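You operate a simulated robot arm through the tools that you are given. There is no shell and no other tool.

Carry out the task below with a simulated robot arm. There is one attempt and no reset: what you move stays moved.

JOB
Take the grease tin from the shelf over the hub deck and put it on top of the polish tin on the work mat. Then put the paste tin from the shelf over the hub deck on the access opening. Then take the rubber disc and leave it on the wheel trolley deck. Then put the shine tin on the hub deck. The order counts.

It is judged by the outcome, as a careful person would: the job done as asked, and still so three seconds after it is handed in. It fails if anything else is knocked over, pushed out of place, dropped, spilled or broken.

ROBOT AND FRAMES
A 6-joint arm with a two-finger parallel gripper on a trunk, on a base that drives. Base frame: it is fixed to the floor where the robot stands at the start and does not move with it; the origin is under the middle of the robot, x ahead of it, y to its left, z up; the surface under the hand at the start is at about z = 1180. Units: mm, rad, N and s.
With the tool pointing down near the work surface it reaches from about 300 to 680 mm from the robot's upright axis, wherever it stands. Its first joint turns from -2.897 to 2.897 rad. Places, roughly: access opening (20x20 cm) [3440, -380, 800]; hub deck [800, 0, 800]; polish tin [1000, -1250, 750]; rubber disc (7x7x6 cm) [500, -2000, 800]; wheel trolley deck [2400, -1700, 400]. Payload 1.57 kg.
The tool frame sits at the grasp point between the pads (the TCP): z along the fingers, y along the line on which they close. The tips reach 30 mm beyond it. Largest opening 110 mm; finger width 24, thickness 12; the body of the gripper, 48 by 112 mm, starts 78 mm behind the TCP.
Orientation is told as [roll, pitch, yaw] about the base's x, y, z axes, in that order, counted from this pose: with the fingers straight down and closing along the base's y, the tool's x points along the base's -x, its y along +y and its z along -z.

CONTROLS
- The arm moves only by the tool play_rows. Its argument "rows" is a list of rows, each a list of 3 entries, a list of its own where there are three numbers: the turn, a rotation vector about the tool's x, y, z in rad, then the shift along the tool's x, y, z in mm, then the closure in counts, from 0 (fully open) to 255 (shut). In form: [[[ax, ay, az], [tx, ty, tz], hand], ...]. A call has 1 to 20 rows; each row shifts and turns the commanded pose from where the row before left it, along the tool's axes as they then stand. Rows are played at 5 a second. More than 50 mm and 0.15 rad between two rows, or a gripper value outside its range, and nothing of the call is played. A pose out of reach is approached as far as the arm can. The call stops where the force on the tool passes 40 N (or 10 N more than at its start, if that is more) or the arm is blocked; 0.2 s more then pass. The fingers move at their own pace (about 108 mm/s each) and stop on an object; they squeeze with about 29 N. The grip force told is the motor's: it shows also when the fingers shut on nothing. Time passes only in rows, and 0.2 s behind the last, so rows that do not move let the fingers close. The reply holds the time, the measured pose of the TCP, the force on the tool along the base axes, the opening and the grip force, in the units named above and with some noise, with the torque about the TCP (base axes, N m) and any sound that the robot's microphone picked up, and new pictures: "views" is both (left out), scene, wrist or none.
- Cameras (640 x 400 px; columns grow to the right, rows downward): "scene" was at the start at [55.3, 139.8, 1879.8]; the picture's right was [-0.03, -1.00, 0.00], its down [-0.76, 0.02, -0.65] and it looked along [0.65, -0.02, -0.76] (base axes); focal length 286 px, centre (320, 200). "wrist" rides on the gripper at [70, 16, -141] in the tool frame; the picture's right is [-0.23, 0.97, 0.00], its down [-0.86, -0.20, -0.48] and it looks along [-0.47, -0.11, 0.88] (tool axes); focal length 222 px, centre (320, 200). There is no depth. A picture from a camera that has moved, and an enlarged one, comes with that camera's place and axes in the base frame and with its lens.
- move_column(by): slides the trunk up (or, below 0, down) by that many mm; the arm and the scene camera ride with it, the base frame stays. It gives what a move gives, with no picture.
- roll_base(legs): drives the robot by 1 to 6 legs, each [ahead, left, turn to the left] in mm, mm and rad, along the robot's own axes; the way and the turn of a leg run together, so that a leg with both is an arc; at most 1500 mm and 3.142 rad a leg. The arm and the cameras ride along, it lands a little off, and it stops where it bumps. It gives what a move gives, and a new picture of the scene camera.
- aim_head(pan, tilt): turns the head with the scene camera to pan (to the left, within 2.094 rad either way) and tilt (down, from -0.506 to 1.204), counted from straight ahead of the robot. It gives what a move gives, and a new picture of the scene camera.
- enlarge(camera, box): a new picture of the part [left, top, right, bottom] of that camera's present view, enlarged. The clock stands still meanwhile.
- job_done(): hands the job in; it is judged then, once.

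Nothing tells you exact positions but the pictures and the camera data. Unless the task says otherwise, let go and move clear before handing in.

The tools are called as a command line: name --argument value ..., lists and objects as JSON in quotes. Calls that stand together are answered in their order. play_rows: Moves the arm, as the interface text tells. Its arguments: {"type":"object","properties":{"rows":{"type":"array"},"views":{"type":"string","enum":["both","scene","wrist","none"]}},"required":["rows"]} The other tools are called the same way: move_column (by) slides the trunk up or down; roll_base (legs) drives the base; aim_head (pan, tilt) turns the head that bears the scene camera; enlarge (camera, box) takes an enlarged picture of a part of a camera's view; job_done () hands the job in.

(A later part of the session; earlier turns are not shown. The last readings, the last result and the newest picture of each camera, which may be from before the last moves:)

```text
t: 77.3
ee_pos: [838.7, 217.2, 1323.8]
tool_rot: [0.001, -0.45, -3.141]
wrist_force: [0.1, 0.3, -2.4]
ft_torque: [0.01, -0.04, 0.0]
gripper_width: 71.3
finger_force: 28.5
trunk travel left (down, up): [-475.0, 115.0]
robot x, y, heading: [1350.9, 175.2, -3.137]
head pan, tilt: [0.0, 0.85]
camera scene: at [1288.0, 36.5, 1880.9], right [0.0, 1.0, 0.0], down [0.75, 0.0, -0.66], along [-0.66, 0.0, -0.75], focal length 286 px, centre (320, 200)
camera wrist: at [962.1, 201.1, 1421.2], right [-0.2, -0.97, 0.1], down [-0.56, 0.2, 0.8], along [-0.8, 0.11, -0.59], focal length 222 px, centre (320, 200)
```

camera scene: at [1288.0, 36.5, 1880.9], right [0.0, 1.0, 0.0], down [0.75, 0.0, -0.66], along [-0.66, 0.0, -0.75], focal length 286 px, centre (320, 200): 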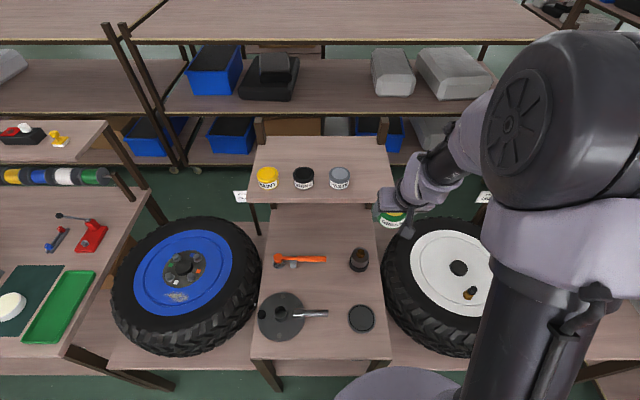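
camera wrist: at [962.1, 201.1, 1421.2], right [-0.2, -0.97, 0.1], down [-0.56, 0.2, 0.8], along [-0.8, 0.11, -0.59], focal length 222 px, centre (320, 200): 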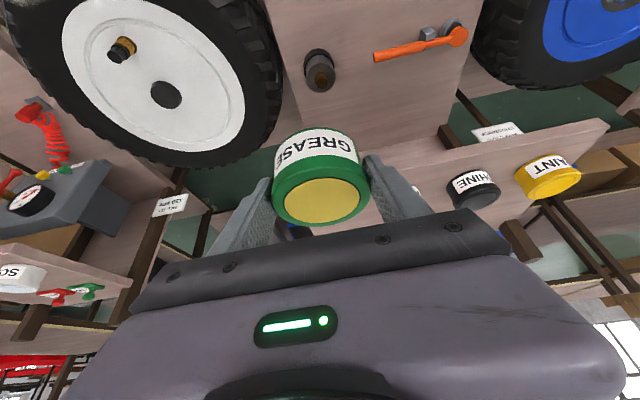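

The grease tin is held securely. I back off slightly and strafe along the bench to face the work mat and polish tin.

roll_base --legs '[[-40, 0, 0], [0, 1345, 0]]'

enlarge --camera "scene" --box '[280, 150, 480, 290]'

```text
t: 84.4
ee_pos: [882.0, -1114.1, 1324.3]
tool_rot: [-0.001, -0.448, -3.139]
wrist_force: [-0.1, 0.7, -1.9]
ft_torque: [-0.01, -0.05, -0.01]
gripper_width: 71.3
finger_force: 29.1
trunk travel left (down, up): [-475.0, 115.0]
robot x, y, heading: [1392.7, -1159.5, -3.141]
head pan, tilt: [0.0, 0.85]
camera scene: at [1332.2, -1295.3, 1880.9], right [0.0, 1.0, 0.0], down [0.75, 0.0, -0.66], along [-0.66, 0.0, -0.75], focal length 286 px, centre (320, 200)
```

scene: 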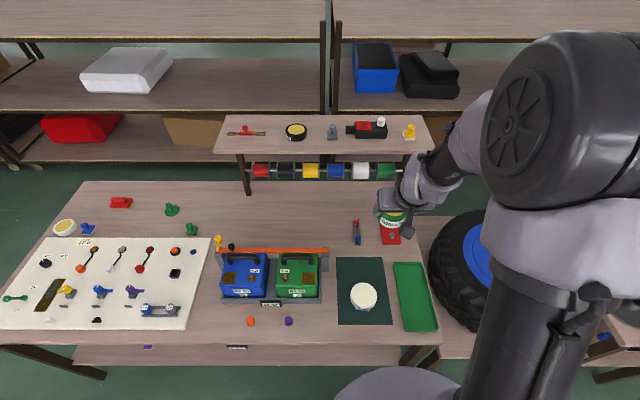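

```text
2.86 times, centred on (380, 220) of scene
camera zoom: at [1332.2, -1295.3, 1880.9], right [0.0, 1.0, 0.0], down [0.75, 0.0, -0.66], along [-0.66, 0.0, -0.75], focal length 817 px, centre (149, 143)
```

zoom: 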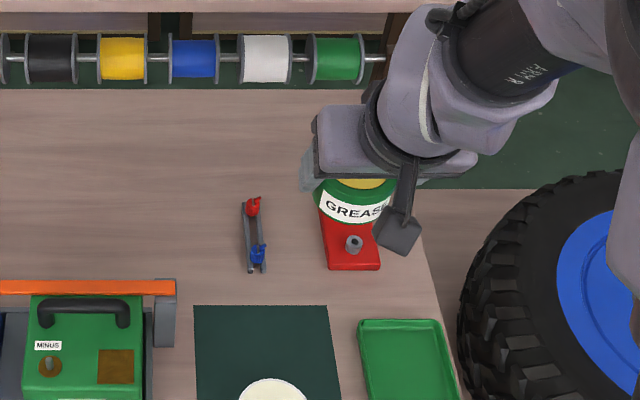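

The polish tin on the mat sits at about (887, -1128). I zoom on it to verify its label and size.

enlarge --camera "scene" --box '[324, 250, 404, 330]'

play_rows --rows '[[[0, 0, 0], [0, 0, 0], 255]]' --views "wrist"

```text
5.00 times, centred on (364, 290) of scene
camera zoom: at [1332.2, -1295.3, 1880.9], right [0.0, 1.0, 0.0], down [0.75, 0.0, -0.66], along [-0.66, 0.0, -0.75], focal length 1430 px, centre (100, -250)
```

zoom: 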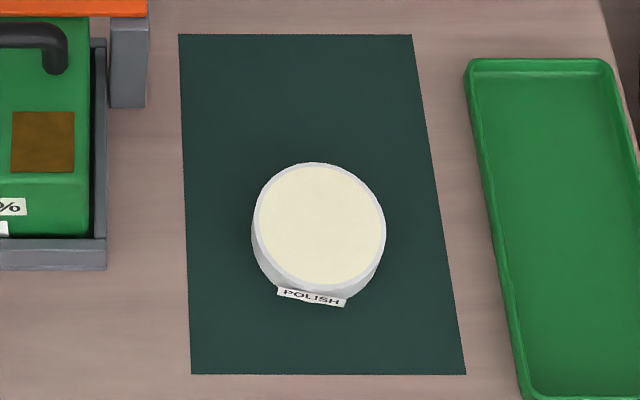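

```text
t: 84.8
ee_pos: [881.2, -1115.2, 1324.0]
tool_rot: [0.0, -0.451, -3.139]
wrist_force: [-0.1, 0.9, -3.2]
ft_torque: [-0.03, -0.04, 0.02]
gripper_width: 71.1
finger_force: 29.2
trunk travel left (down, up): [-475.0, 115.0]
robot x, y, heading: [1391.7, -1159.2, -3.145]
head pan, tilt: [0.0, 0.85]
camera wrist: at [1005.6, -1130.4, 1421.5], right [-0.2, -0.97, 0.1], down [-0.56, 0.2, 0.8], along [-0.8, 0.11, -0.59], focal length 222 px, centre (320, 200)
```

wrist: 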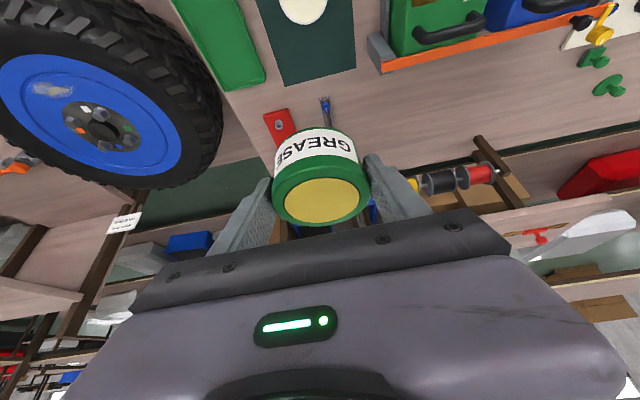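

The label reads POLISH, lid centre about (880, -1126). I lower the trunk to bring the grease tin down near the mat while staying above everything.

move_column --by -380

play_rows --rows '[[[0, 0, 0], [0, 0, 0], 255]]'

```text
t: 88.5
ee_pos: [881.7, -1114.0, 944.7]
tool_rot: [0.0, -0.452, -3.14]
wrist_force: [-0.6, -0.3, -2.7]
ft_torque: [0.0, -0.05, -0.06]
gripper_width: 71.1
finger_force: 28.7
trunk travel left (down, up): [-95.0, 495.0]
robot x, y, heading: [1391.8, -1159.1, -3.138]
head pan, tilt: [0.0, 0.85]
```

```text
t: 88.9
ee_pos: [881.4, -1113.7, 943.9]
tool_rot: [0.0, -0.449, -3.139]
wrist_force: [-0.2, 0.2, -1.8]
ft_torque: [0.02, 0.0, 0.02]
gripper_width: 71.2
finger_force: 29.0
trunk travel left (down, up): [-95.0, 495.0]
robot x, y, heading: [1391.6, -1157.8, -3.145]
head pan, tilt: [0.0, 0.85]
camera scene: at [1332.3, -1295.2, 1501.0], right [0.0, 1.0, 0.0], down [0.75, 0.0, -0.66], along [-0.66, 0.0, -0.75], focal length 286 px, centre (320, 200)
camera wrist: at [1005.6, -1130.6, 1041.6], right [-0.2, -0.97, 0.1], down [-0.56, 0.2, 0.8], along [-0.8, 0.11, -0.59], focal length 222 px, centre (320, 200)
```

scene: 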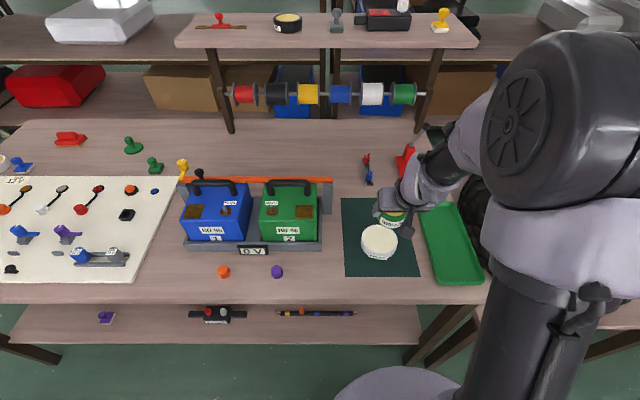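
wrist: 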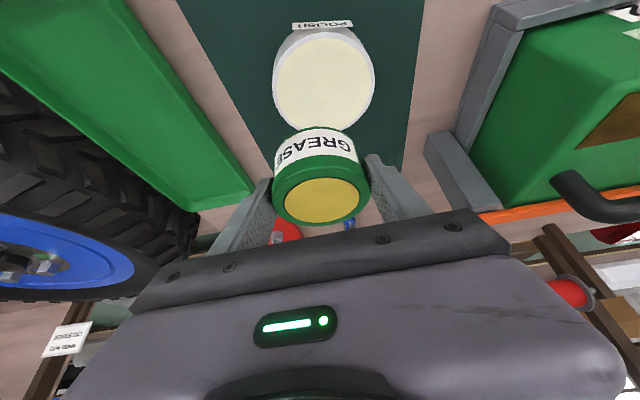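

Both cameras see the polish tin now. I enlarge both views to triangulate its lid.

enlarge --camera "scene" --box '[330, 190, 430, 290]'

enlarge --camera "wrist" --box '[240, 0, 400, 240]'

```text
4.00 times, centred on (380, 240) of scene
camera zoom: at [1332.3, -1295.2, 1501.0], right [0.0, 1.0, 0.0], down [0.75, 0.0, -0.66], along [-0.66, 0.0, -0.75], focal length 1144 px, centre (80, 40)
```

zoom: 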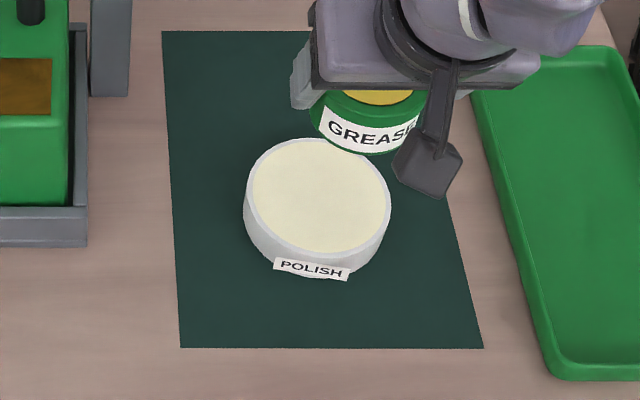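

```text
1.67 times, centred on (320, 120) of wrist
camera zoom: at [1005.6, -1130.6, 1041.6], right [-0.2, -0.97, 0.1], down [-0.56, 0.2, 0.8], along [-0.8, 0.11, -0.59], focal length 370 px, centre (320, 333)
```

zoom: 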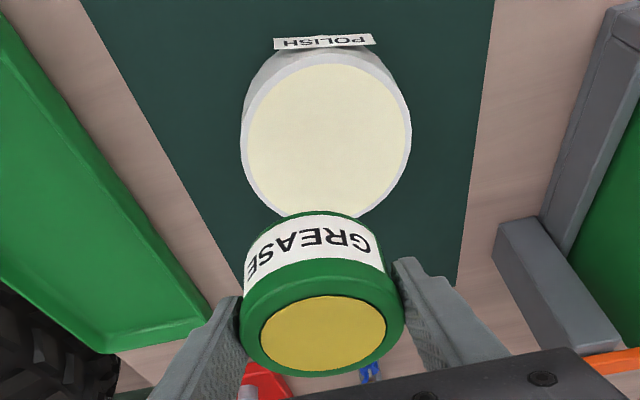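

Combining views, the polish lid centre is about (883, -1129) with top near z 820. I shift the grease tin over it and lower to just above.

play_rows --rows '[[[0, 0, 0], [8.6, 15.3, -4.2], 255], [[0, 0, 0], [9.3, 0, 19.2], 255], [[0, 0, 0], [9.3, 0, 19.2], 255], [[0, 0, 0], [9.3, 0, 19.2], 255], [[0, 0, 0], [0, 0, 0], 255]]'

enlarge --camera "scene" --box '[330, 190, 430, 290]'

enlarge --camera "wrist" --box '[220, 20, 420, 240]'

```text
t: 90.1
ee_pos: [890.2, -1132.5, 899.3]
tool_rot: [0.006, -0.452, -3.142]
wrist_force: [0.1, 0.2, -1.5]
ft_torque: [-0.01, 0.02, 0.0]
gripper_width: 71.2
finger_force: 28.9
out of reach, approached as far as the arm can: row 3, 4
trunk travel left (down, up): [-95.0, 495.0]
robot x, y, heading: [1393.0, -1154.2, -3.135]
head pan, tilt: [0.0, 0.85]
camera scene: at [1332.3, -1295.2, 1501.0], right [0.0, 1.0, 0.0], down [0.75, 0.0, -0.66], along [-0.66, 0.0, -0.75], focal length 286 px, centre (320, 200)
camera wrist: at [1015.0, -1147.3, 996.7], right [-0.2, -0.97, 0.11], down [-0.56, 0.2, 0.8], along [-0.8, 0.1, -0.59], focal length 222 px, centre (320, 200)
```

scene: 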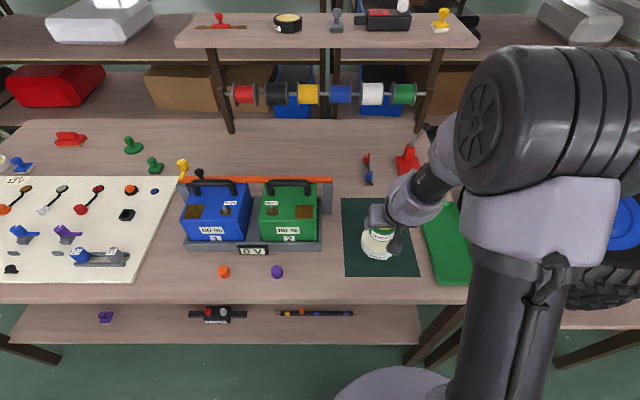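
wrist: 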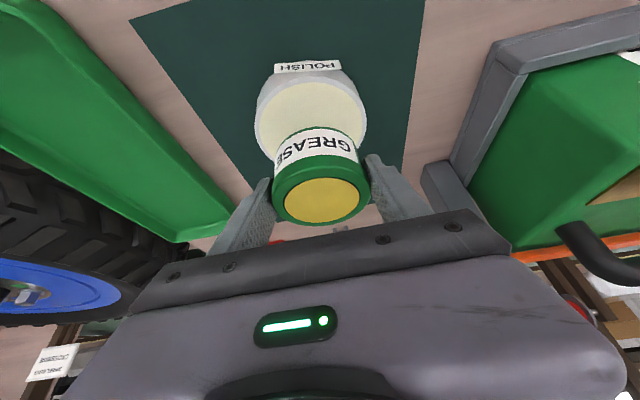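

```text
4.00 times, centred on (380, 240) of scene
camera zoom: at [1332.3, -1295.2, 1501.0], right [0.0, 1.0, 0.0], down [0.75, 0.0, -0.66], along [-0.66, 0.0, -0.75], focal length 1144 px, centre (80, 40)
```

zoom: 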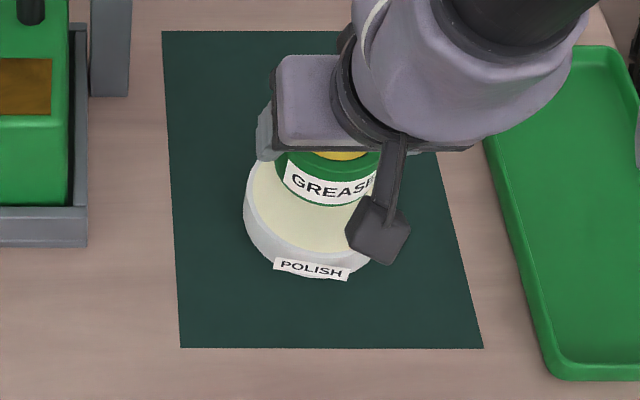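

```text
1.82 times, centred on (320, 130) of wrist
camera zoom: at [1015.0, -1147.3, 996.7], right [-0.2, -0.97, 0.11], down [-0.56, 0.2, 0.8], along [-0.8, 0.1, -0.59], focal length 404 px, centre (320, 327)
```

zoom: 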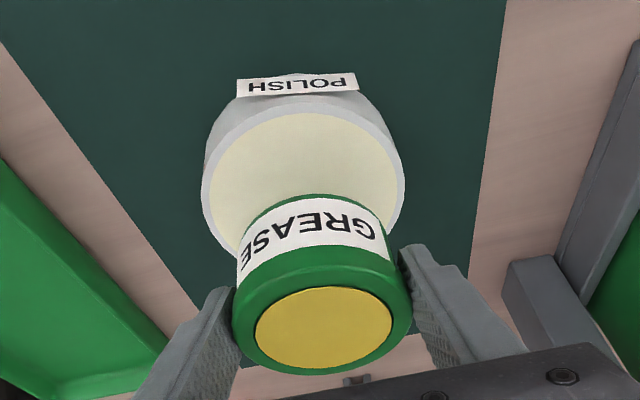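

The arm reports the lowest part of that path out of reach at this tilt, so I'll use the trunk for the final lowering instead. First I raise a touch to a clean reachable pose.

play_rows --rows '[[[0, 0, 0], [-4.35, 0, -9.0], 255], [[0, 0, 0], [0, 0, 0], 255]]' --views "none"

```text
t: 90.7
ee_pos: [890.4, -1132.8, 904.3]
tool_rot: [0.007, -0.45, -3.139]
wrist_force: [-0.3, -0.8, -2.2]
ft_torque: [-0.01, 0.0, 0.0]
gripper_width: 71.3
finger_force: 28.7
out of reach, approached as far as the arm can: row 1
trunk travel left (down, up): [-95.0, 495.0]
robot x, y, heading: [1394.9, -1154.8, -3.139]
head pan, tilt: [0.0, 0.85]
```

play_rows --rows '[[[0, 0, 0], [-6.5, 0, -13.5], 255], [[0, 0, 0], [0, 0, 0], 255]]' --views "none"

```text
t: 91.3
ee_pos: [890.5, -1134.4, 913.8]
tool_rot: [0.004, -0.451, -3.14]
wrist_force: [-0.1, -0.9, -2.9]
ft_torque: [0.04, -0.02, 0.0]
gripper_width: 70.8
finger_force: 28.9
out of reach, approached as far as the arm can: row 1
trunk travel left (down, up): [-95.0, 495.0]
robot x, y, heading: [1390.9, -1154.9, -3.135]
head pan, tilt: [0.0, 0.85]
```

The arm pose here is near a kinematic limit. I'll return to the previous clean pose, back the base off so the arm works further out, where it was comfortable.

play_rows --rows '[[[0, 0, 0], [-8.7, -8, -18], 255], [[0, 0, 0], [-8.7, -8, -18], 255], [[0, 0, 0], [0, 0, 0], 255]]' --views "none"

```text
t: 92.1
ee_pos: [889.9, -1118.1, 954.2]
tool_rot: [0.001, -0.449, -3.139]
wrist_force: [0.1, -0.6, -2.5]
ft_torque: [-0.02, 0.02, 0.0]
gripper_width: 71.0
finger_force: 28.4
trunk travel left (down, up): [-95.0, 495.0]
robot x, y, heading: [1391.5, -1160.7, -3.139]
head pan, tilt: [0.0, 0.85]
```

roll_base --legs '[[-130, 11, 0]]'

```text
t: 93.4
ee_pos: [1019.3, -1129.0, 954.3]
tool_rot: [0.0, -0.451, -3.139]
wrist_force: [0.2, 0.4, -1.5]
ft_torque: [-0.04, 0.01, -0.02]
gripper_width: 71.3
finger_force: 28.9
trunk travel left (down, up): [-95.0, 495.0]
robot x, y, heading: [1521.2, -1164.9, -3.136]
head pan, tilt: [0.0, 0.85]
camera scene: at [1461.7, -1305.9, 1501.0], right [0.0, 1.0, 0.0], down [0.75, 0.0, -0.66], along [-0.66, 0.0, -0.75], focal length 286 px, centre (320, 200)
```

scene: 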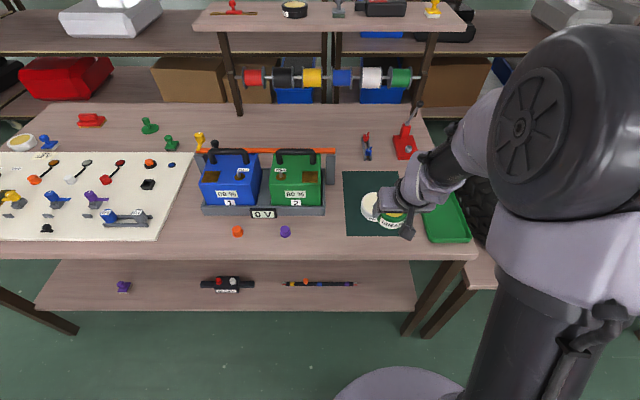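

Now the arm extends forward over the polish tin and lowers toward z 884.

play_rows --rows '[[[0, 0, 0], [-28.8, 0, 13.9], 255], [[0, 0, 0], [-28.8, 0, 13.9], 255], [[0, 0, 0], [-28.8, 0, 13.9], 255], [[0, 0, 0], [-28.8, 0, 13.9], 255], [[0, 0, 0], [7.6, 0, 15.75], 255], [[0, 0, 0], [7.6, 0, 15.75], 255], [[0, 0, 0], [7.6, 0, 15.75], 255], [[0, 0, 0], [7.6, 0, 15.75], 255], [[0, 0, 0], [0, 0, 0], 255]]'

enlarge --camera "scene" --box '[330, 150, 430, 250]'

enlarge --camera "wrist" --box '[220, 40, 420, 240]'

```text
t: 95.4
ee_pos: [890.2, -1129.9, 883.3]
tool_rot: [-0.002, -0.449, -3.138]
wrist_force: [-0.1, -0.2, -2.8]
ft_torque: [-0.05, -0.04, -0.05]
gripper_width: 71.2
finger_force: 29.0
trunk travel left (down, up): [-95.0, 495.0]
robot x, y, heading: [1521.4, -1172.5, -3.14]
head pan, tilt: [0.0, 0.85]
camera scene: at [1460.8, -1305.8, 1501.0], right [0.0, 1.0, 0.0], down [0.75, 0.0, -0.66], along [-0.66, 0.0, -0.75], focal length 286 px, centre (320, 200)
camera wrist: at [1015.1, -1145.3, 980.3], right [-0.2, -0.97, 0.1], down [-0.56, 0.2, 0.8], along [-0.8, 0.11, -0.59], focal length 222 px, centre (320, 200)
```

scene: 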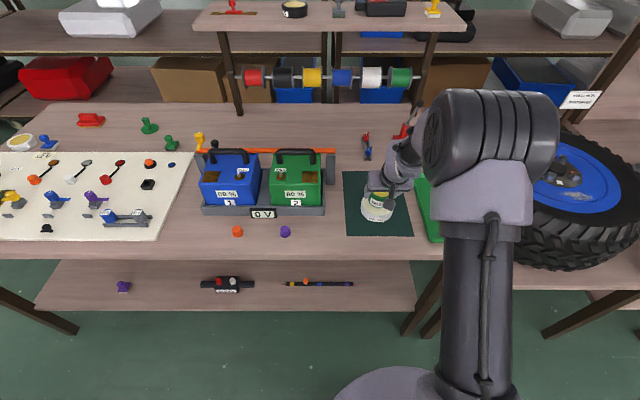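
wrist: 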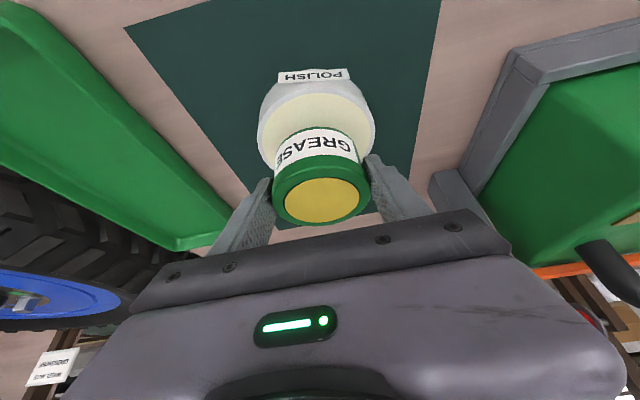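

```text
4.00 times, centred on (380, 200) of scene
camera zoom: at [1460.8, -1305.8, 1501.0], right [0.0, 1.0, 0.0], down [0.75, 0.0, -0.66], along [-0.66, 0.0, -0.75], focal length 1144 px, centre (80, 200)
```

zoom: 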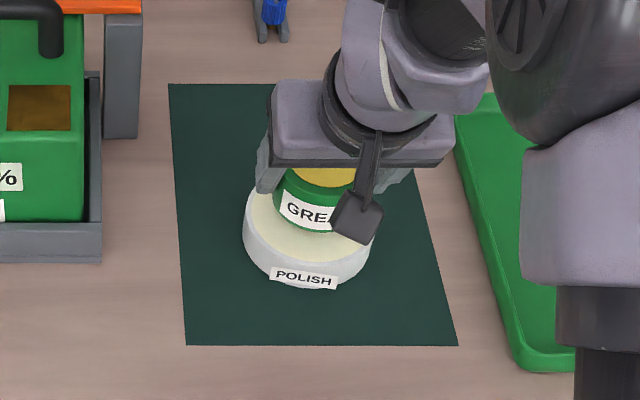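

```text
2.00 times, centred on (320, 140) of wrist
camera zoom: at [1015.1, -1145.3, 980.3], right [-0.2, -0.97, 0.1], down [-0.56, 0.2, 0.8], along [-0.8, 0.11, -0.59], focal length 444 px, centre (320, 320)
```

zoom: 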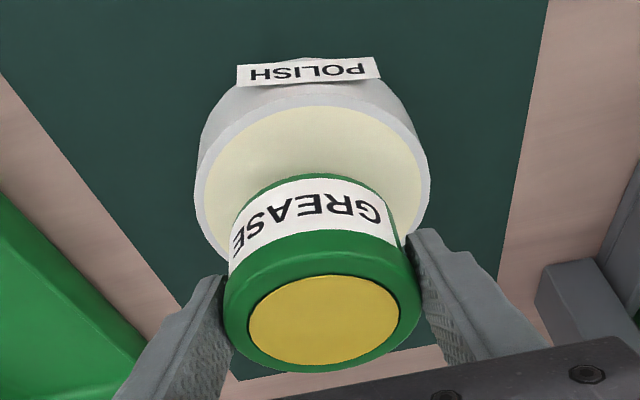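

Alignment looks good: grease tin centre about (884, -1130) over polish centre about (885, -1129). I lower in small steps watching the force.

play_rows --rows '[[[0, 0, 0], [2.18, 0, 4.5], 255], [[0, 0, 0], [2.18, 0, 4.5], 255], [[0, 0, 0], [1.74, 0, 3.6], 255], [[0, 0, 0], [0, 0, 0], 255]]' --views "none"

enlarge --camera "scene" --box '[340, 165, 420, 235]'

```text
t: 96.4
ee_pos: [890.8, -1129.0, 870.9]
tool_rot: [0.0, -0.449, -3.137]
wrist_force: [-0.8, 0.4, 3.0]
ft_torque: [-0.01, -0.04, -0.01]
gripper_width: 71.4
finger_force: 28.9
trunk travel left (down, up): [-95.0, 495.0]
robot x, y, heading: [1518.2, -1173.3, -3.141]
head pan, tilt: [0.0, 0.85]
```

```text
5.71 times, centred on (380, 200) of scene
camera zoom: at [1461.4, -1305.8, 1501.0], right [0.0, 1.0, 0.0], down [0.75, 0.0, -0.66], along [-0.66, 0.0, -0.75], focal length 1634 px, centre (-23, 200)
```

zoom: 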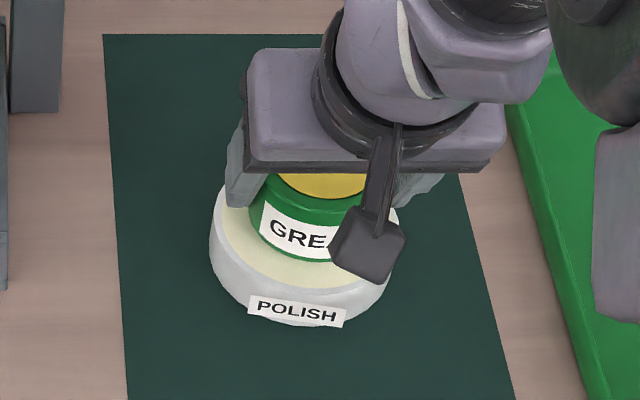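

Contact is felt (force rose by about 5 N) and the grease tin sits on the polish lid. I open the fingers and rise straight up.

play_rows --rows '[[[0, 0, 0], [0, 0, 0], 140], [[0, 0, 0], [0, 0, 0], 60], [[0, 0, 0], [0, 0, 0], 20], [[0, 0, 0], [0, 0, 0], 20]]'

enlarge --camera "wrist" --box '[220, 40, 420, 240]'

```text
t: 97.4
ee_pos: [891.9, -1129.0, 870.4]
tool_rot: [0.0, -0.45, -3.138]
wrist_force: [-0.1, -0.4, 0.0]
ft_torque: [0.02, -0.01, -0.03]
gripper_width: 101.5
finger_force: 0.1
trunk travel left (down, up): [-95.0, 495.0]
robot x, y, heading: [1520.1, -1170.0, -3.14]
head pan, tilt: [0.0, 0.85]
camera scene: at [1461.1, -1305.9, 1501.0], right [0.0, 1.0, 0.0], down [0.75, 0.0, -0.66], along [-0.66, 0.0, -0.75], focal length 286 px, centre (320, 200)
camera wrist: at [1015.4, -1145.3, 966.9], right [-0.2, -0.97, 0.1], down [-0.56, 0.2, 0.8], along [-0.8, 0.11, -0.59], focal length 222 px, centre (320, 200)
```

scene: 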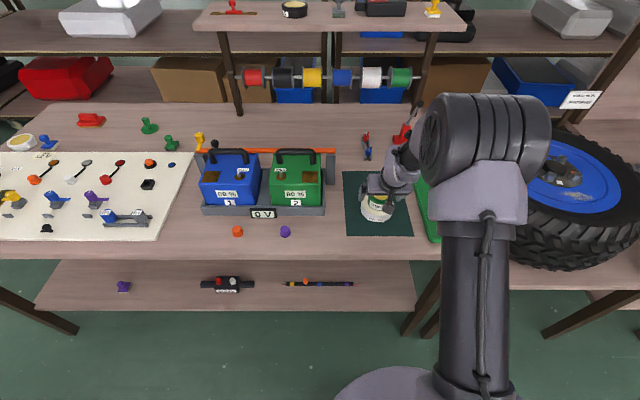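
wrist: 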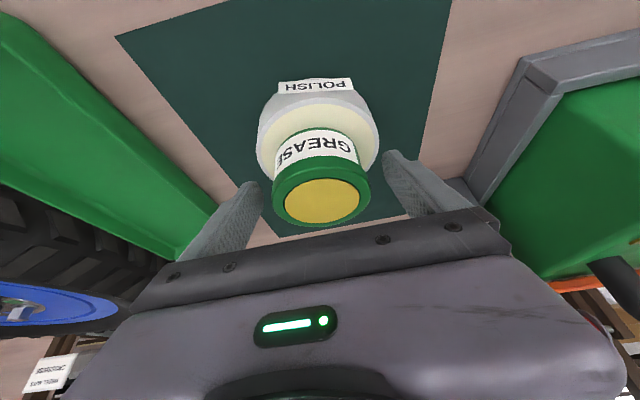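

```text
2.00 times, centred on (320, 140) of wrist
camera zoom: at [1015.4, -1145.3, 966.9], right [-0.2, -0.97, 0.1], down [-0.56, 0.2, 0.8], along [-0.8, 0.11, -0.59], focal length 444 px, centre (320, 320)
```

zoom: 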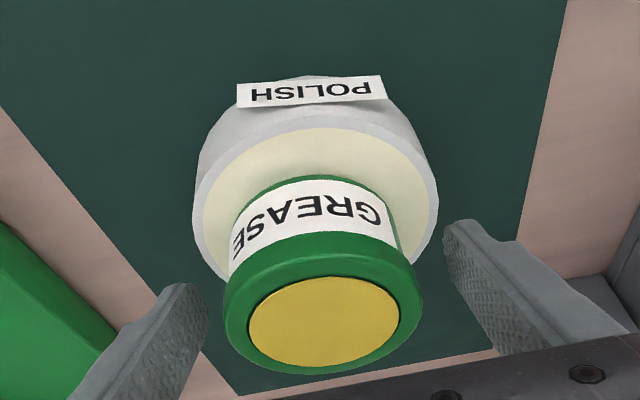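

The grease tin stands on the polish tin. I rise straight up clear of it and look again.

play_rows --rows '[[[0, 0, 0], [-4.35, 0, -9.0], 10], [[0, 0, 0], [-8.7, 0, -18], 0], [[0, 0, 0], [-10.9, 0, -22.5], 0], [[0, 0, 0], [-10.9, 0, -22.5], 0], [[0, 0, 0], [-10.9, 0, -22.5], 0], [[0, 0, 0], [0, 0, 0], 0]]'

move_column --by 380

enlarge --camera "scene" --box '[330, 180, 430, 280]'

```text
t: 98.8
ee_pos: [891.0, -1129.5, 974.9]
tool_rot: [-0.001, -0.45, -3.138]
wrist_force: [0.4, -0.1, 1.3]
ft_torque: [0.0, 0.01, -0.02]
gripper_width: 110.0
finger_force: 0.0
trunk travel left (down, up): [-95.0, 495.0]
robot x, y, heading: [1519.6, -1166.6, -3.131]
head pan, tilt: [0.0, 0.85]
camera scene: at [1461.1, -1305.9, 1500.9], right [0.0, 1.0, 0.0], down [0.75, 0.0, -0.66], along [-0.66, 0.0, -0.75], focal length 286 px, centre (320, 200)
camera wrist: at [1015.2, -1145.3, 1071.9], right [-0.2, -0.97, 0.1], down [-0.56, 0.2, 0.8], along [-0.8, 0.11, -0.59], focal length 222 px, centre (320, 200)
```

scene: 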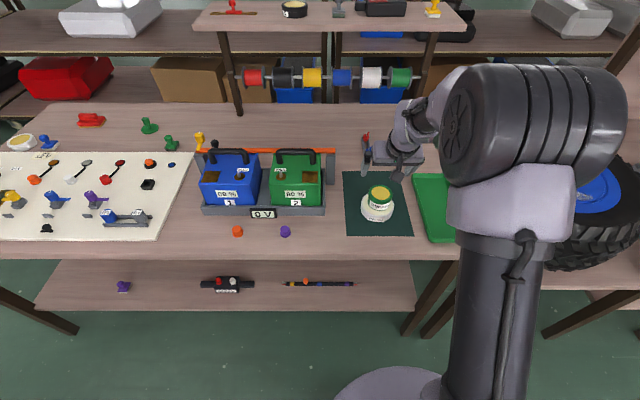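
wrist: 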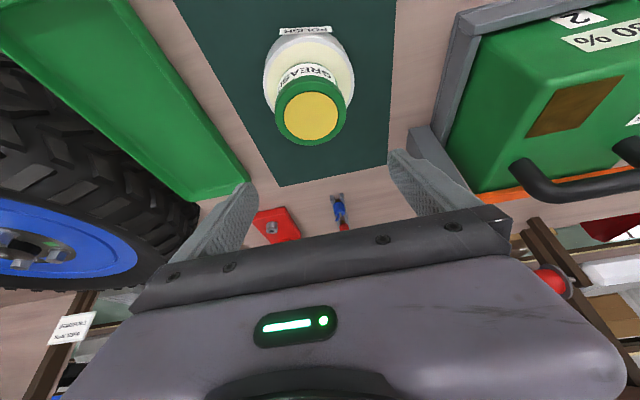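

```text
t: 102.4
ee_pos: [891.1, -1128.4, 1354.8]
tool_rot: [0.0, -0.45, -3.138]
wrist_force: [0.0, -0.2, 0.0]
ft_torque: [0.02, -0.02, 0.02]
gripper_width: 109.9
finger_force: 0.0
trunk travel left (down, up): [-475.0, 115.0]
robot x, y, heading: [1521.6, -1165.4, -3.14]
head pan, tilt: [0.0, 0.85]
```

```text
4.00 times, centred on (380, 230) of scene
camera zoom: at [1461.1, -1305.9, 1880.9], right [0.0, 1.0, 0.0], down [0.75, 0.0, -0.66], along [-0.66, 0.0, -0.75], focal length 1144 px, centre (80, 80)
```

zoom: 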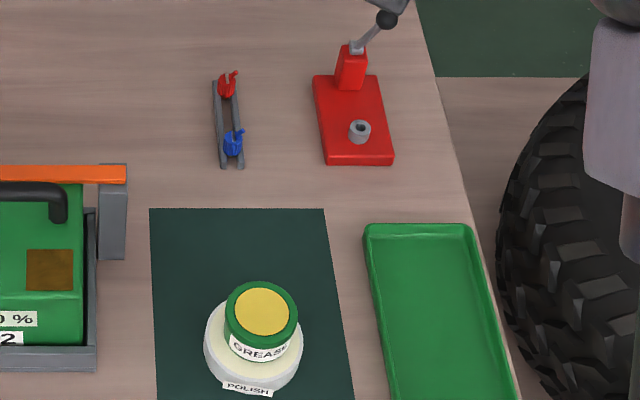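

Grease tin is well seated on the polish tin. Next is the grey PASTE tin at about (595, 100): I strafe back in front of the shelf.

roll_base --legs '[[130, 0, 0], [0, -1227, 0], [40, 0, 0]]'

enlarge --camera "scene" --box '[260, 120, 420, 220]'

```text
t: 110.0
ee_pos: [723.7, 114.3, 1354.5]
tool_rot: [0.0, -0.449, 3.136]
wrist_force: [0.9, 0.2, 0.3]
ft_torque: [0.01, -0.02, 0.03]
gripper_width: 109.7
finger_force: 0.0
trunk travel left (down, up): [-475.0, 115.0]
robot x, y, heading: [1351.8, 65.2, 3.138]
head pan, tilt: [0.0, 0.85]
camera scene: at [1292.4, -68.6, 1881.0], right [0.01, 1.0, 0.0], down [0.75, -0.01, -0.66], along [-0.66, 0.0, -0.75], focal length 286 px, centre (320, 200)
```

scene: 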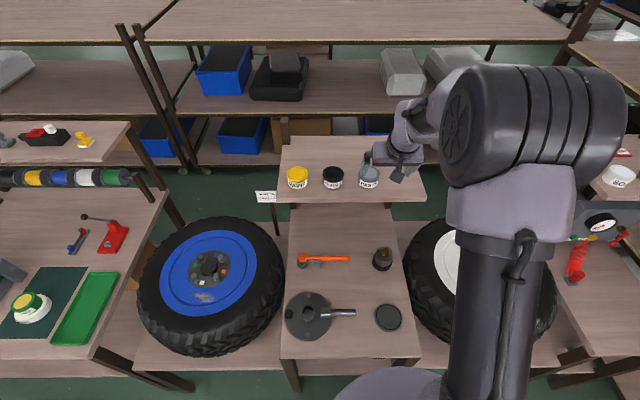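

```text
4.00 times, centred on (340, 170) of scene
camera zoom: at [1292.4, -68.6, 1881.0], right [0.01, 1.0, 0.0], down [0.75, -0.01, -0.66], along [-0.66, 0.0, -0.75], focal length 1144 px, centre (240, 320)
```

zoom: 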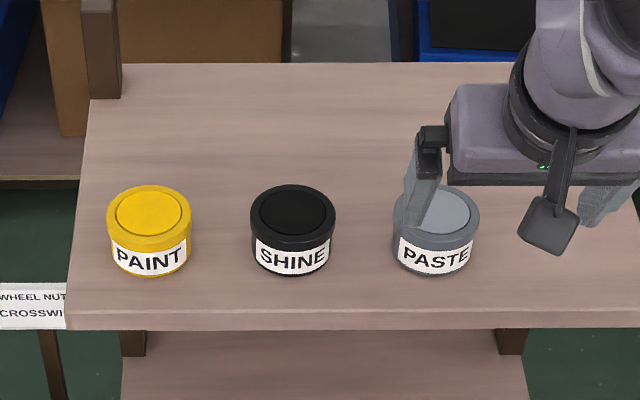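

PASTE is at about (596, 98); SHINE is 120 mm further right of it, leaving clearance. I move over it and lower the open fingers around it, as with the first tin.

play_rows --rows '[[[0, 0, 0], [-18.6, 4.25, 32.5], 0], [[0, 0, 0], [-18.6, 4.25, 32.5], 0], [[0, 0, 0], [-18.6, 4.25, 32.5], 0], [[0, 0, 0], [-18.7, 4.25, 32.5], 30], [[0, 0, 0], [0, 0, 0], 30], [[0, 0, 0], [0, 0, 0], 30]]'

enlarge --camera "wrist" --box '[160, 60, 480, 260]'

enlarge --camera "scene" --box '[260, 120, 420, 220]'

```text
t: 111.4
ee_pos: [600.2, 96.8, 1269.5]
tool_rot: [0.0, -0.447, 3.135]
wrist_force: [0.1, -0.5, 0.9]
ft_torque: [0.01, -0.02, 0.01]
gripper_width: 97.0
finger_force: 0.1
trunk travel left (down, up): [-475.0, 115.0]
robot x, y, heading: [1353.8, 70.8, 3.138]
head pan, tilt: [0.0, 0.85]
camera scene: at [1292.2, -68.8, 1880.9], right [0.01, 1.0, 0.0], down [0.75, -0.01, -0.66], along [-0.66, 0.0, -0.75], focal length 286 px, centre (320, 200)
camera wrist: at [724.1, 79.5, 1366.0], right [-0.21, -0.97, 0.1], down [-0.56, 0.2, 0.8], along [-0.8, 0.11, -0.59], focal length 222 px, centre (320, 200)
```

scene: 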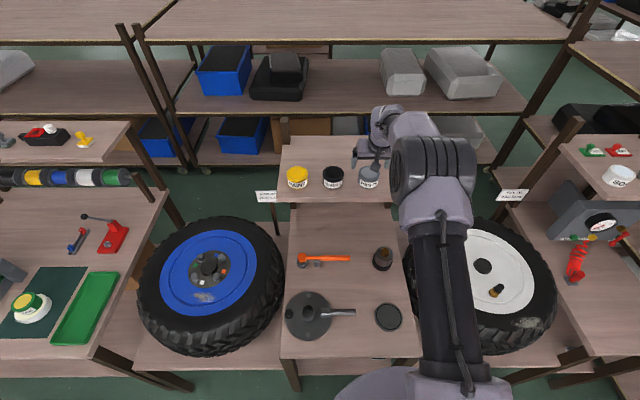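
wrist: 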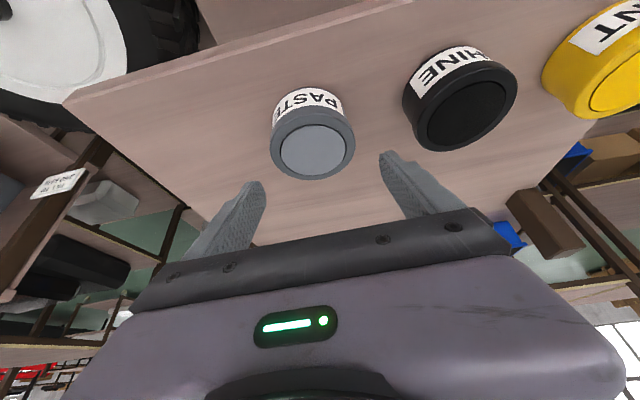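

```text
2.00 times, centred on (320, 160) of wrist
camera zoom: at [724.1, 79.5, 1366.0], right [-0.21, -0.97, 0.1], down [-0.56, 0.2, 0.8], along [-0.8, 0.11, -0.59], focal length 444 px, centre (320, 280)
```

zoom: 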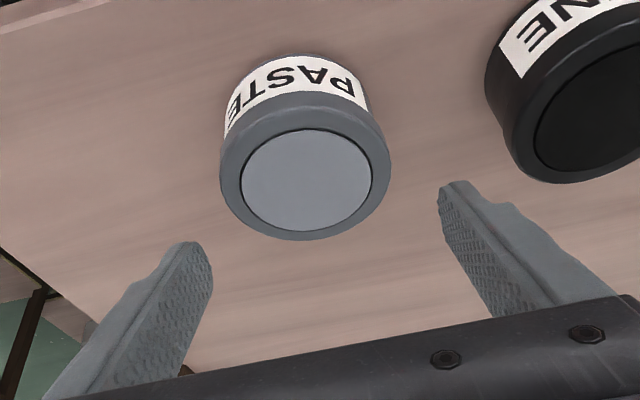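

```text
4.00 times, centred on (340, 170) of scene
camera zoom: at [1292.2, -68.8, 1880.9], right [0.01, 1.0, 0.0], down [0.75, -0.01, -0.66], along [-0.66, 0.0, -0.75], focal length 1144 px, centre (240, 320)
```

zoom: 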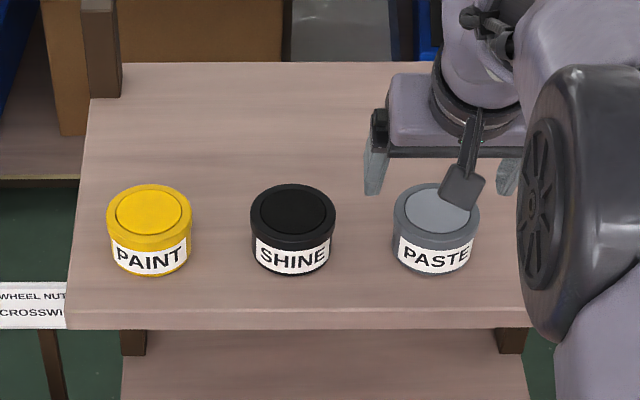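

Aligned over PASTE. I lower 50 mm and close the gripper.

play_rows --rows '[[[0, 0, 0], [10.9, -0.5, 22.5], 30], [[0, 0, 0], [10.9, -0.5, 22.5], 30], [[0, 0, 0], [0, 0, 0], 30], [[0, 0, 0], [0, 0, 0], 120], [[0, 0, 0], [0, 0, 0], 255], [[0, 0, 0], [0, 0, 0], 255], [[0, 0, 0], [0, 0, 0], 255], [[0, 0, 0], [0, 0, 0], 255]]'

```text
t: 113.2
ee_pos: [602.6, 97.2, 1220.6]
tool_rot: [-0.001, -0.453, 3.134]
wrist_force: [1.8, -1.3, 1.7]
ft_torque: [-0.05, 0.04, 0.03]
gripper_width: 71.5
finger_force: 28.9
trunk travel left (down, up): [-475.0, 115.0]
robot x, y, heading: [1358.9, 70.4, 3.135]
head pan, tilt: [0.0, 0.85]
camera scene: at [1293.7, -68.8, 1881.0], right [0.01, 1.0, 0.0], down [0.75, -0.01, -0.66], along [-0.66, 0.0, -0.75], focal length 286 px, centre (320, 200)
camera wrist: at [725.5, 80.9, 1317.0], right [-0.21, -0.97, 0.1], down [-0.56, 0.2, 0.8], along [-0.8, 0.11, -0.59], focal length 222 px, centre (320, 200)
```

scene: 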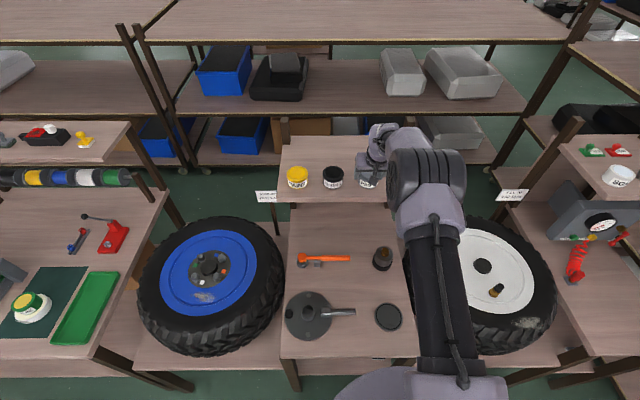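
wrist: 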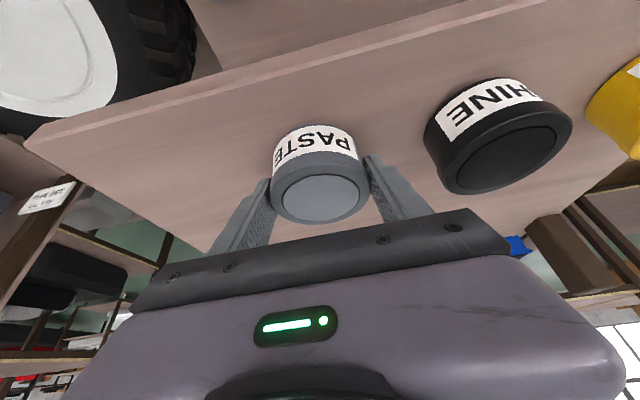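

PASTE is gripped. I lift it and retract clear of the shelf.

play_rows --rows '[[[0, 0, 0], [-4.35, 0, -9.0], 255], [[0, 0, 0], [-10.9, 0, -22.5], 255], [[0, 0, 0], [-13, 0, -27], 255], [[0, 0, 0], [-17.4, 0, -36], 255], [[0, 0, 0], [31.5, 0, -15.2], 255], [[0, 0, 0], [36, 0, -17.4], 255], [[0, 0, 0], [36, 0, -17.4], 255], [[0, 0, 0], [36, 0, -17.4], 255], [[0, 0, 0], [36, 0, -17.4], 255], [[0, 0, 0], [36, 0, -17.4], 255], [[0, 0, 0], [0, 0, 0], 255]]' --views "wrist"

roll_base --legs '[[-60, 0, 0], [0, 0, 1.571]]'

aim_head --pan 1.6 --tilt 0.3

```text
t: 115.6
ee_pos: [836.3, 97.9, 1323.1]
tool_rot: [-0.001, -0.449, 3.135]
wrist_force: [0.0, -0.5, -3.1]
ft_torque: [0.02, 0.0, -0.02]
gripper_width: 71.3
finger_force: 29.4
trunk travel left (down, up): [-475.0, 115.0]
robot x, y, heading: [1351.8, 71.5, 3.132]
head pan, tilt: [0.0, 0.85]
camera wrist: at [959.5, 80.1, 1421.1], right [-0.21, -0.97, 0.1], down [-0.56, 0.2, 0.8], along [-0.8, 0.11, -0.59], focal length 222 px, centre (320, 200)
```

wrist: 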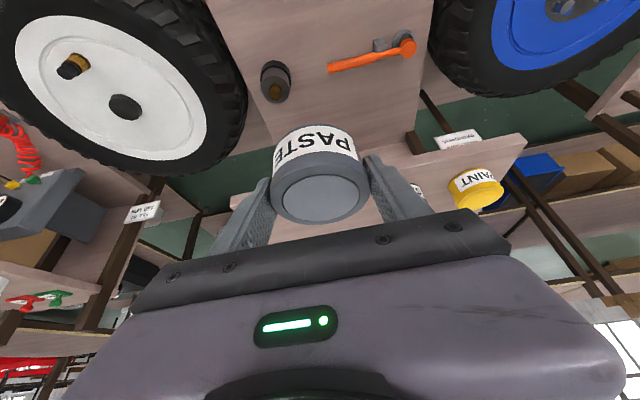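

```text
t: 120.5
ee_pos: [1393.2, -450.2, 1324.4]
tool_rot: [-0.001, -0.448, -1.565]
wrist_force: [0.4, 0.2, -1.8]
ft_torque: [-0.01, -0.01, 0.0]
gripper_width: 71.4
finger_force: 29.2
trunk travel left (down, up): [-475.0, 115.0]
robot x, y, heading: [1414.8, 72.2, -1.561]
head pan, tilt: [0.0, 0.85]
camera scene: at [1552.9, 13.0, 1880.9], right [-1.0, -0.01, 0.0], down [-0.01, 0.75, -0.66], along [0.0, -0.66, -0.75], focal length 286 px, centre (320, 200)
```

scene: 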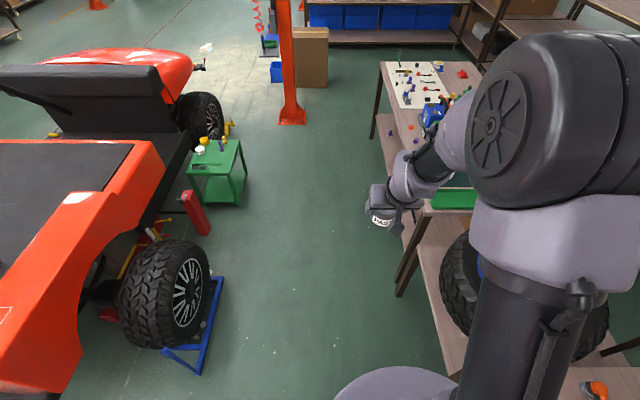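

```text
t: 122.1
ee_pos: [1392.7, -450.2, 1325.0]
tool_rot: [0.0, -0.449, -1.563]
wrist_force: [-0.7, 0.3, -2.8]
ft_torque: [0.02, -0.01, -0.01]
gripper_width: 71.5
finger_force: 29.1
trunk travel left (down, up): [-475.0, 115.0]
robot x, y, heading: [1414.9, 69.9, -1.565]
head pan, tilt: [1.6, 0.3]
camera scene: at [1645.6, 94.5, 1929.3], right [0.04, -1.0, 0.0], down [-0.3, -0.01, -0.96], along [0.95, 0.03, -0.3], focal length 286 px, centre (320, 200)
```

scene: 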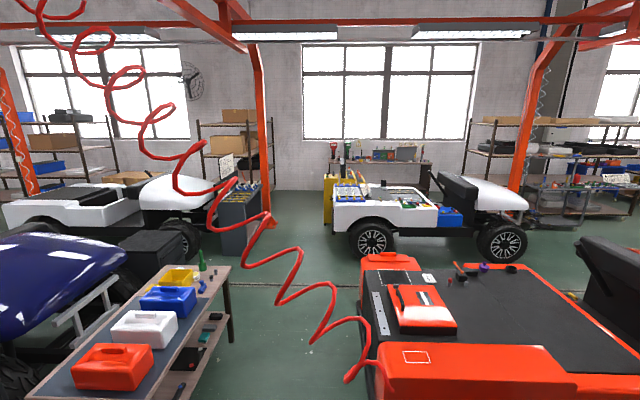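

A red coil hose hangs ahead in my route toward the vehicle and I need its depth. I'll lower the trunk 150 mm and compare views to triangulate it.

move_column --by -150

aim_head --pan 1.6 --tilt 0.3

```text
t: 123.9
ee_pos: [1391.9, -450.6, 1175.1]
tool_rot: [0.001, -0.449, -1.564]
wrist_force: [0.1, 0.6, -2.8]
ft_torque: [-0.01, 0.01, -0.01]
gripper_width: 71.3
finger_force: 28.7
trunk travel left (down, up): [-325.0, 265.0]
robot x, y, heading: [1413.1, 70.2, -1.566]
head pan, tilt: [1.6, 0.3]
```

```text
t: 124.5
ee_pos: [1393.5, -449.4, 1174.1]
tool_rot: [-0.002, -0.449, -1.562]
wrist_force: [0.2, -0.4, -2.7]
ft_torque: [0.02, 0.0, 0.01]
gripper_width: 71.2
finger_force: 29.1
trunk travel left (down, up): [-325.0, 265.0]
robot x, y, heading: [1417.0, 63.5, -1.563]
head pan, tilt: [1.6, 0.3]
camera scene: at [1645.6, 94.5, 1779.4], right [0.04, -1.0, 0.0], down [-0.3, -0.01, -0.96], along [0.95, 0.03, -0.3], focal length 286 px, centre (320, 200)
```

scene: 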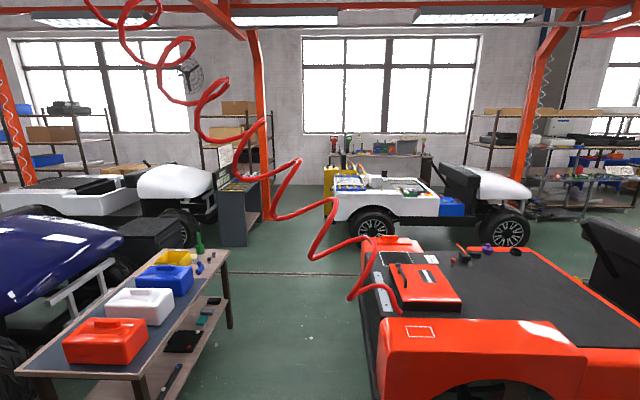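

The hose end is near (1985, 60, 1530), rising toward +y, so I'll pass under it with the trunk fully lowered, staying at y about 350, then raise again before reaching the vehicle.

move_column --by -325

roll_base --legs '[[-285, 0, 0]]'

aim_head --pan 1.6 --tilt 0.1

```text
t: 127.7
ee_pos: [1392.9, -451.0, 849.7]
tool_rot: [0.0, -0.449, -1.562]
wrist_force: [0.2, -1.2, -2.1]
ft_torque: [0.02, -0.02, 0.0]
gripper_width: 71.2
finger_force: 28.9
trunk travel left (down, up): [0.0, 590.0]
robot x, y, heading: [1415.5, 67.5, -1.568]
head pan, tilt: [1.6, 0.3]
```

```text
t: 129.7
ee_pos: [1390.1, -165.8, 850.5]
tool_rot: [0.001, -0.449, -1.563]
wrist_force: [0.2, -0.4, -2.5]
ft_torque: [-0.01, -0.02, -0.02]
gripper_width: 71.2
finger_force: 29.3
trunk travel left (down, up): [0.0, 590.0]
robot x, y, heading: [1411.5, 350.5, -1.563]
head pan, tilt: [1.6, 0.3]
camera scene: at [1643.7, 379.7, 1454.3], right [0.04, -1.0, 0.0], down [-0.3, -0.01, -0.96], along [0.95, 0.03, -0.3], focal length 286 px, centre (320, 200)
```

scene: 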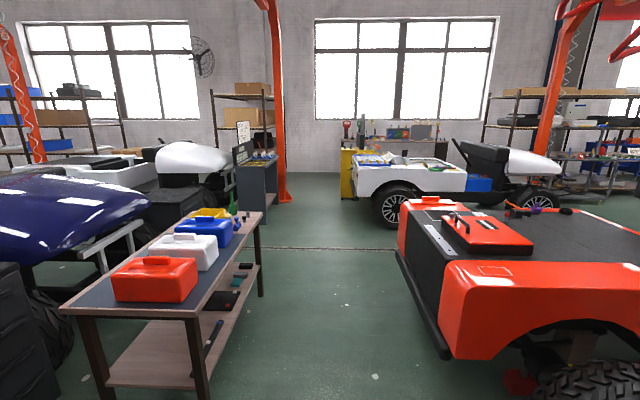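

```text
t: 130.4
ee_pos: [1391.3, -166.2, 849.3]
tool_rot: [0.0, -0.451, -1.566]
wrist_force: [0.1, -0.2, -1.5]
ft_torque: [-0.01, 0.02, -0.01]
gripper_width: 71.2
finger_force: 28.9
trunk travel left (down, up): [0.0, 590.0]
robot x, y, heading: [1411.9, 353.1, -1.563]
head pan, tilt: [1.6, 0.099]
camera scene: at [1642.3, 379.4, 1473.0], right [0.04, -1.0, 0.0], down [-0.1, 0.0, -0.99], along [0.99, 0.04, -0.1], focal length 286 px, centre (320, 200)
```

scene: 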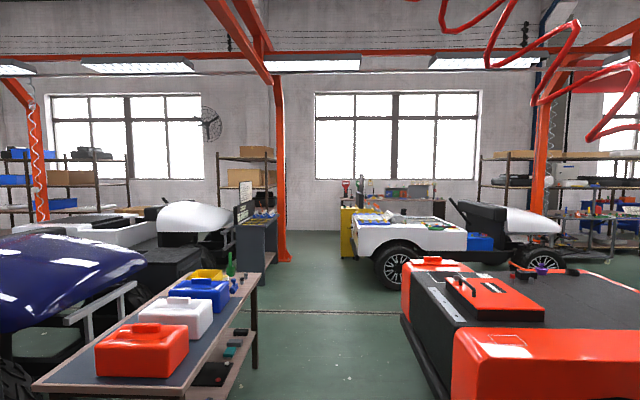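

The corridor between the vehicle rear (y about -150) and the side table (y about 850) is clear, and the hose passes well above. I strafe left along y = 350 to x about 2500.

roll_base --legs '[[0, 1090, 0]]'

aim_head --pan 0.9 --tilt 0.4

```text
t: 136.0
ee_pos: [2485.3, -159.5, 849.5]
tool_rot: [0.001, -0.449, -1.567]
wrist_force: [0.5, 0.7, -3.4]
ft_torque: [-0.03, 0.0, -0.01]
gripper_width: 71.1
finger_force: 28.9
trunk travel left (down, up): [0.0, 590.0]
robot x, y, heading: [2505.7, 354.4, -1.565]
head pan, tilt: [1.6, 0.099]
camera scene: at [2738.4, 384.8, 1473.0], right [0.03, -1.0, 0.0], down [-0.1, 0.0, -1.0], along [0.99, 0.03, -0.1], focal length 286 px, centre (320, 200)
```

scene: 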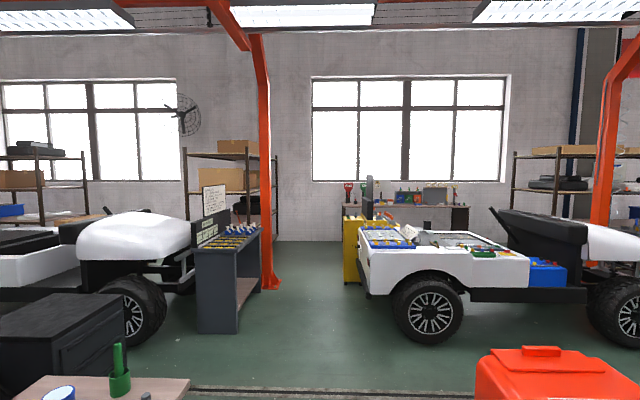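

```text
t: 137.1
ee_pos: [2485.7, -159.7, 849.4]
tool_rot: [0.001, -0.448, -1.567]
wrist_force: [-0.6, 0.9, -2.3]
ft_torque: [-0.01, 0.01, 0.01]
gripper_width: 71.1
finger_force: 29.1
trunk travel left (down, up): [0.0, 590.0]
robot x, y, heading: [2508.7, 356.1, -1.564]
head pan, tilt: [0.901, 0.4]
camera scene: at [2719.2, 324.5, 1445.1], right [-0.62, -0.79, 0.0], down [-0.31, 0.24, -0.92], along [0.72, -0.57, -0.39], focal length 286 px, centre (320, 200)
```

scene: 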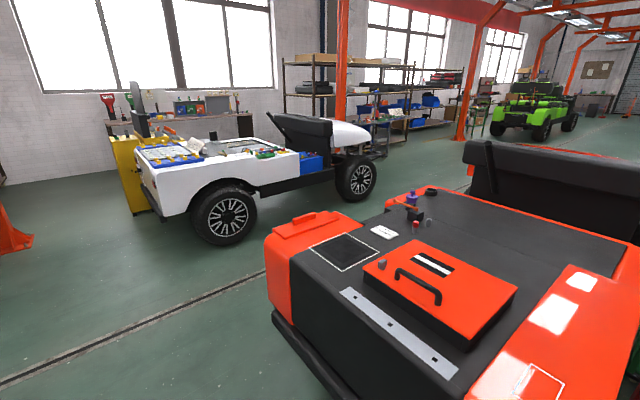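

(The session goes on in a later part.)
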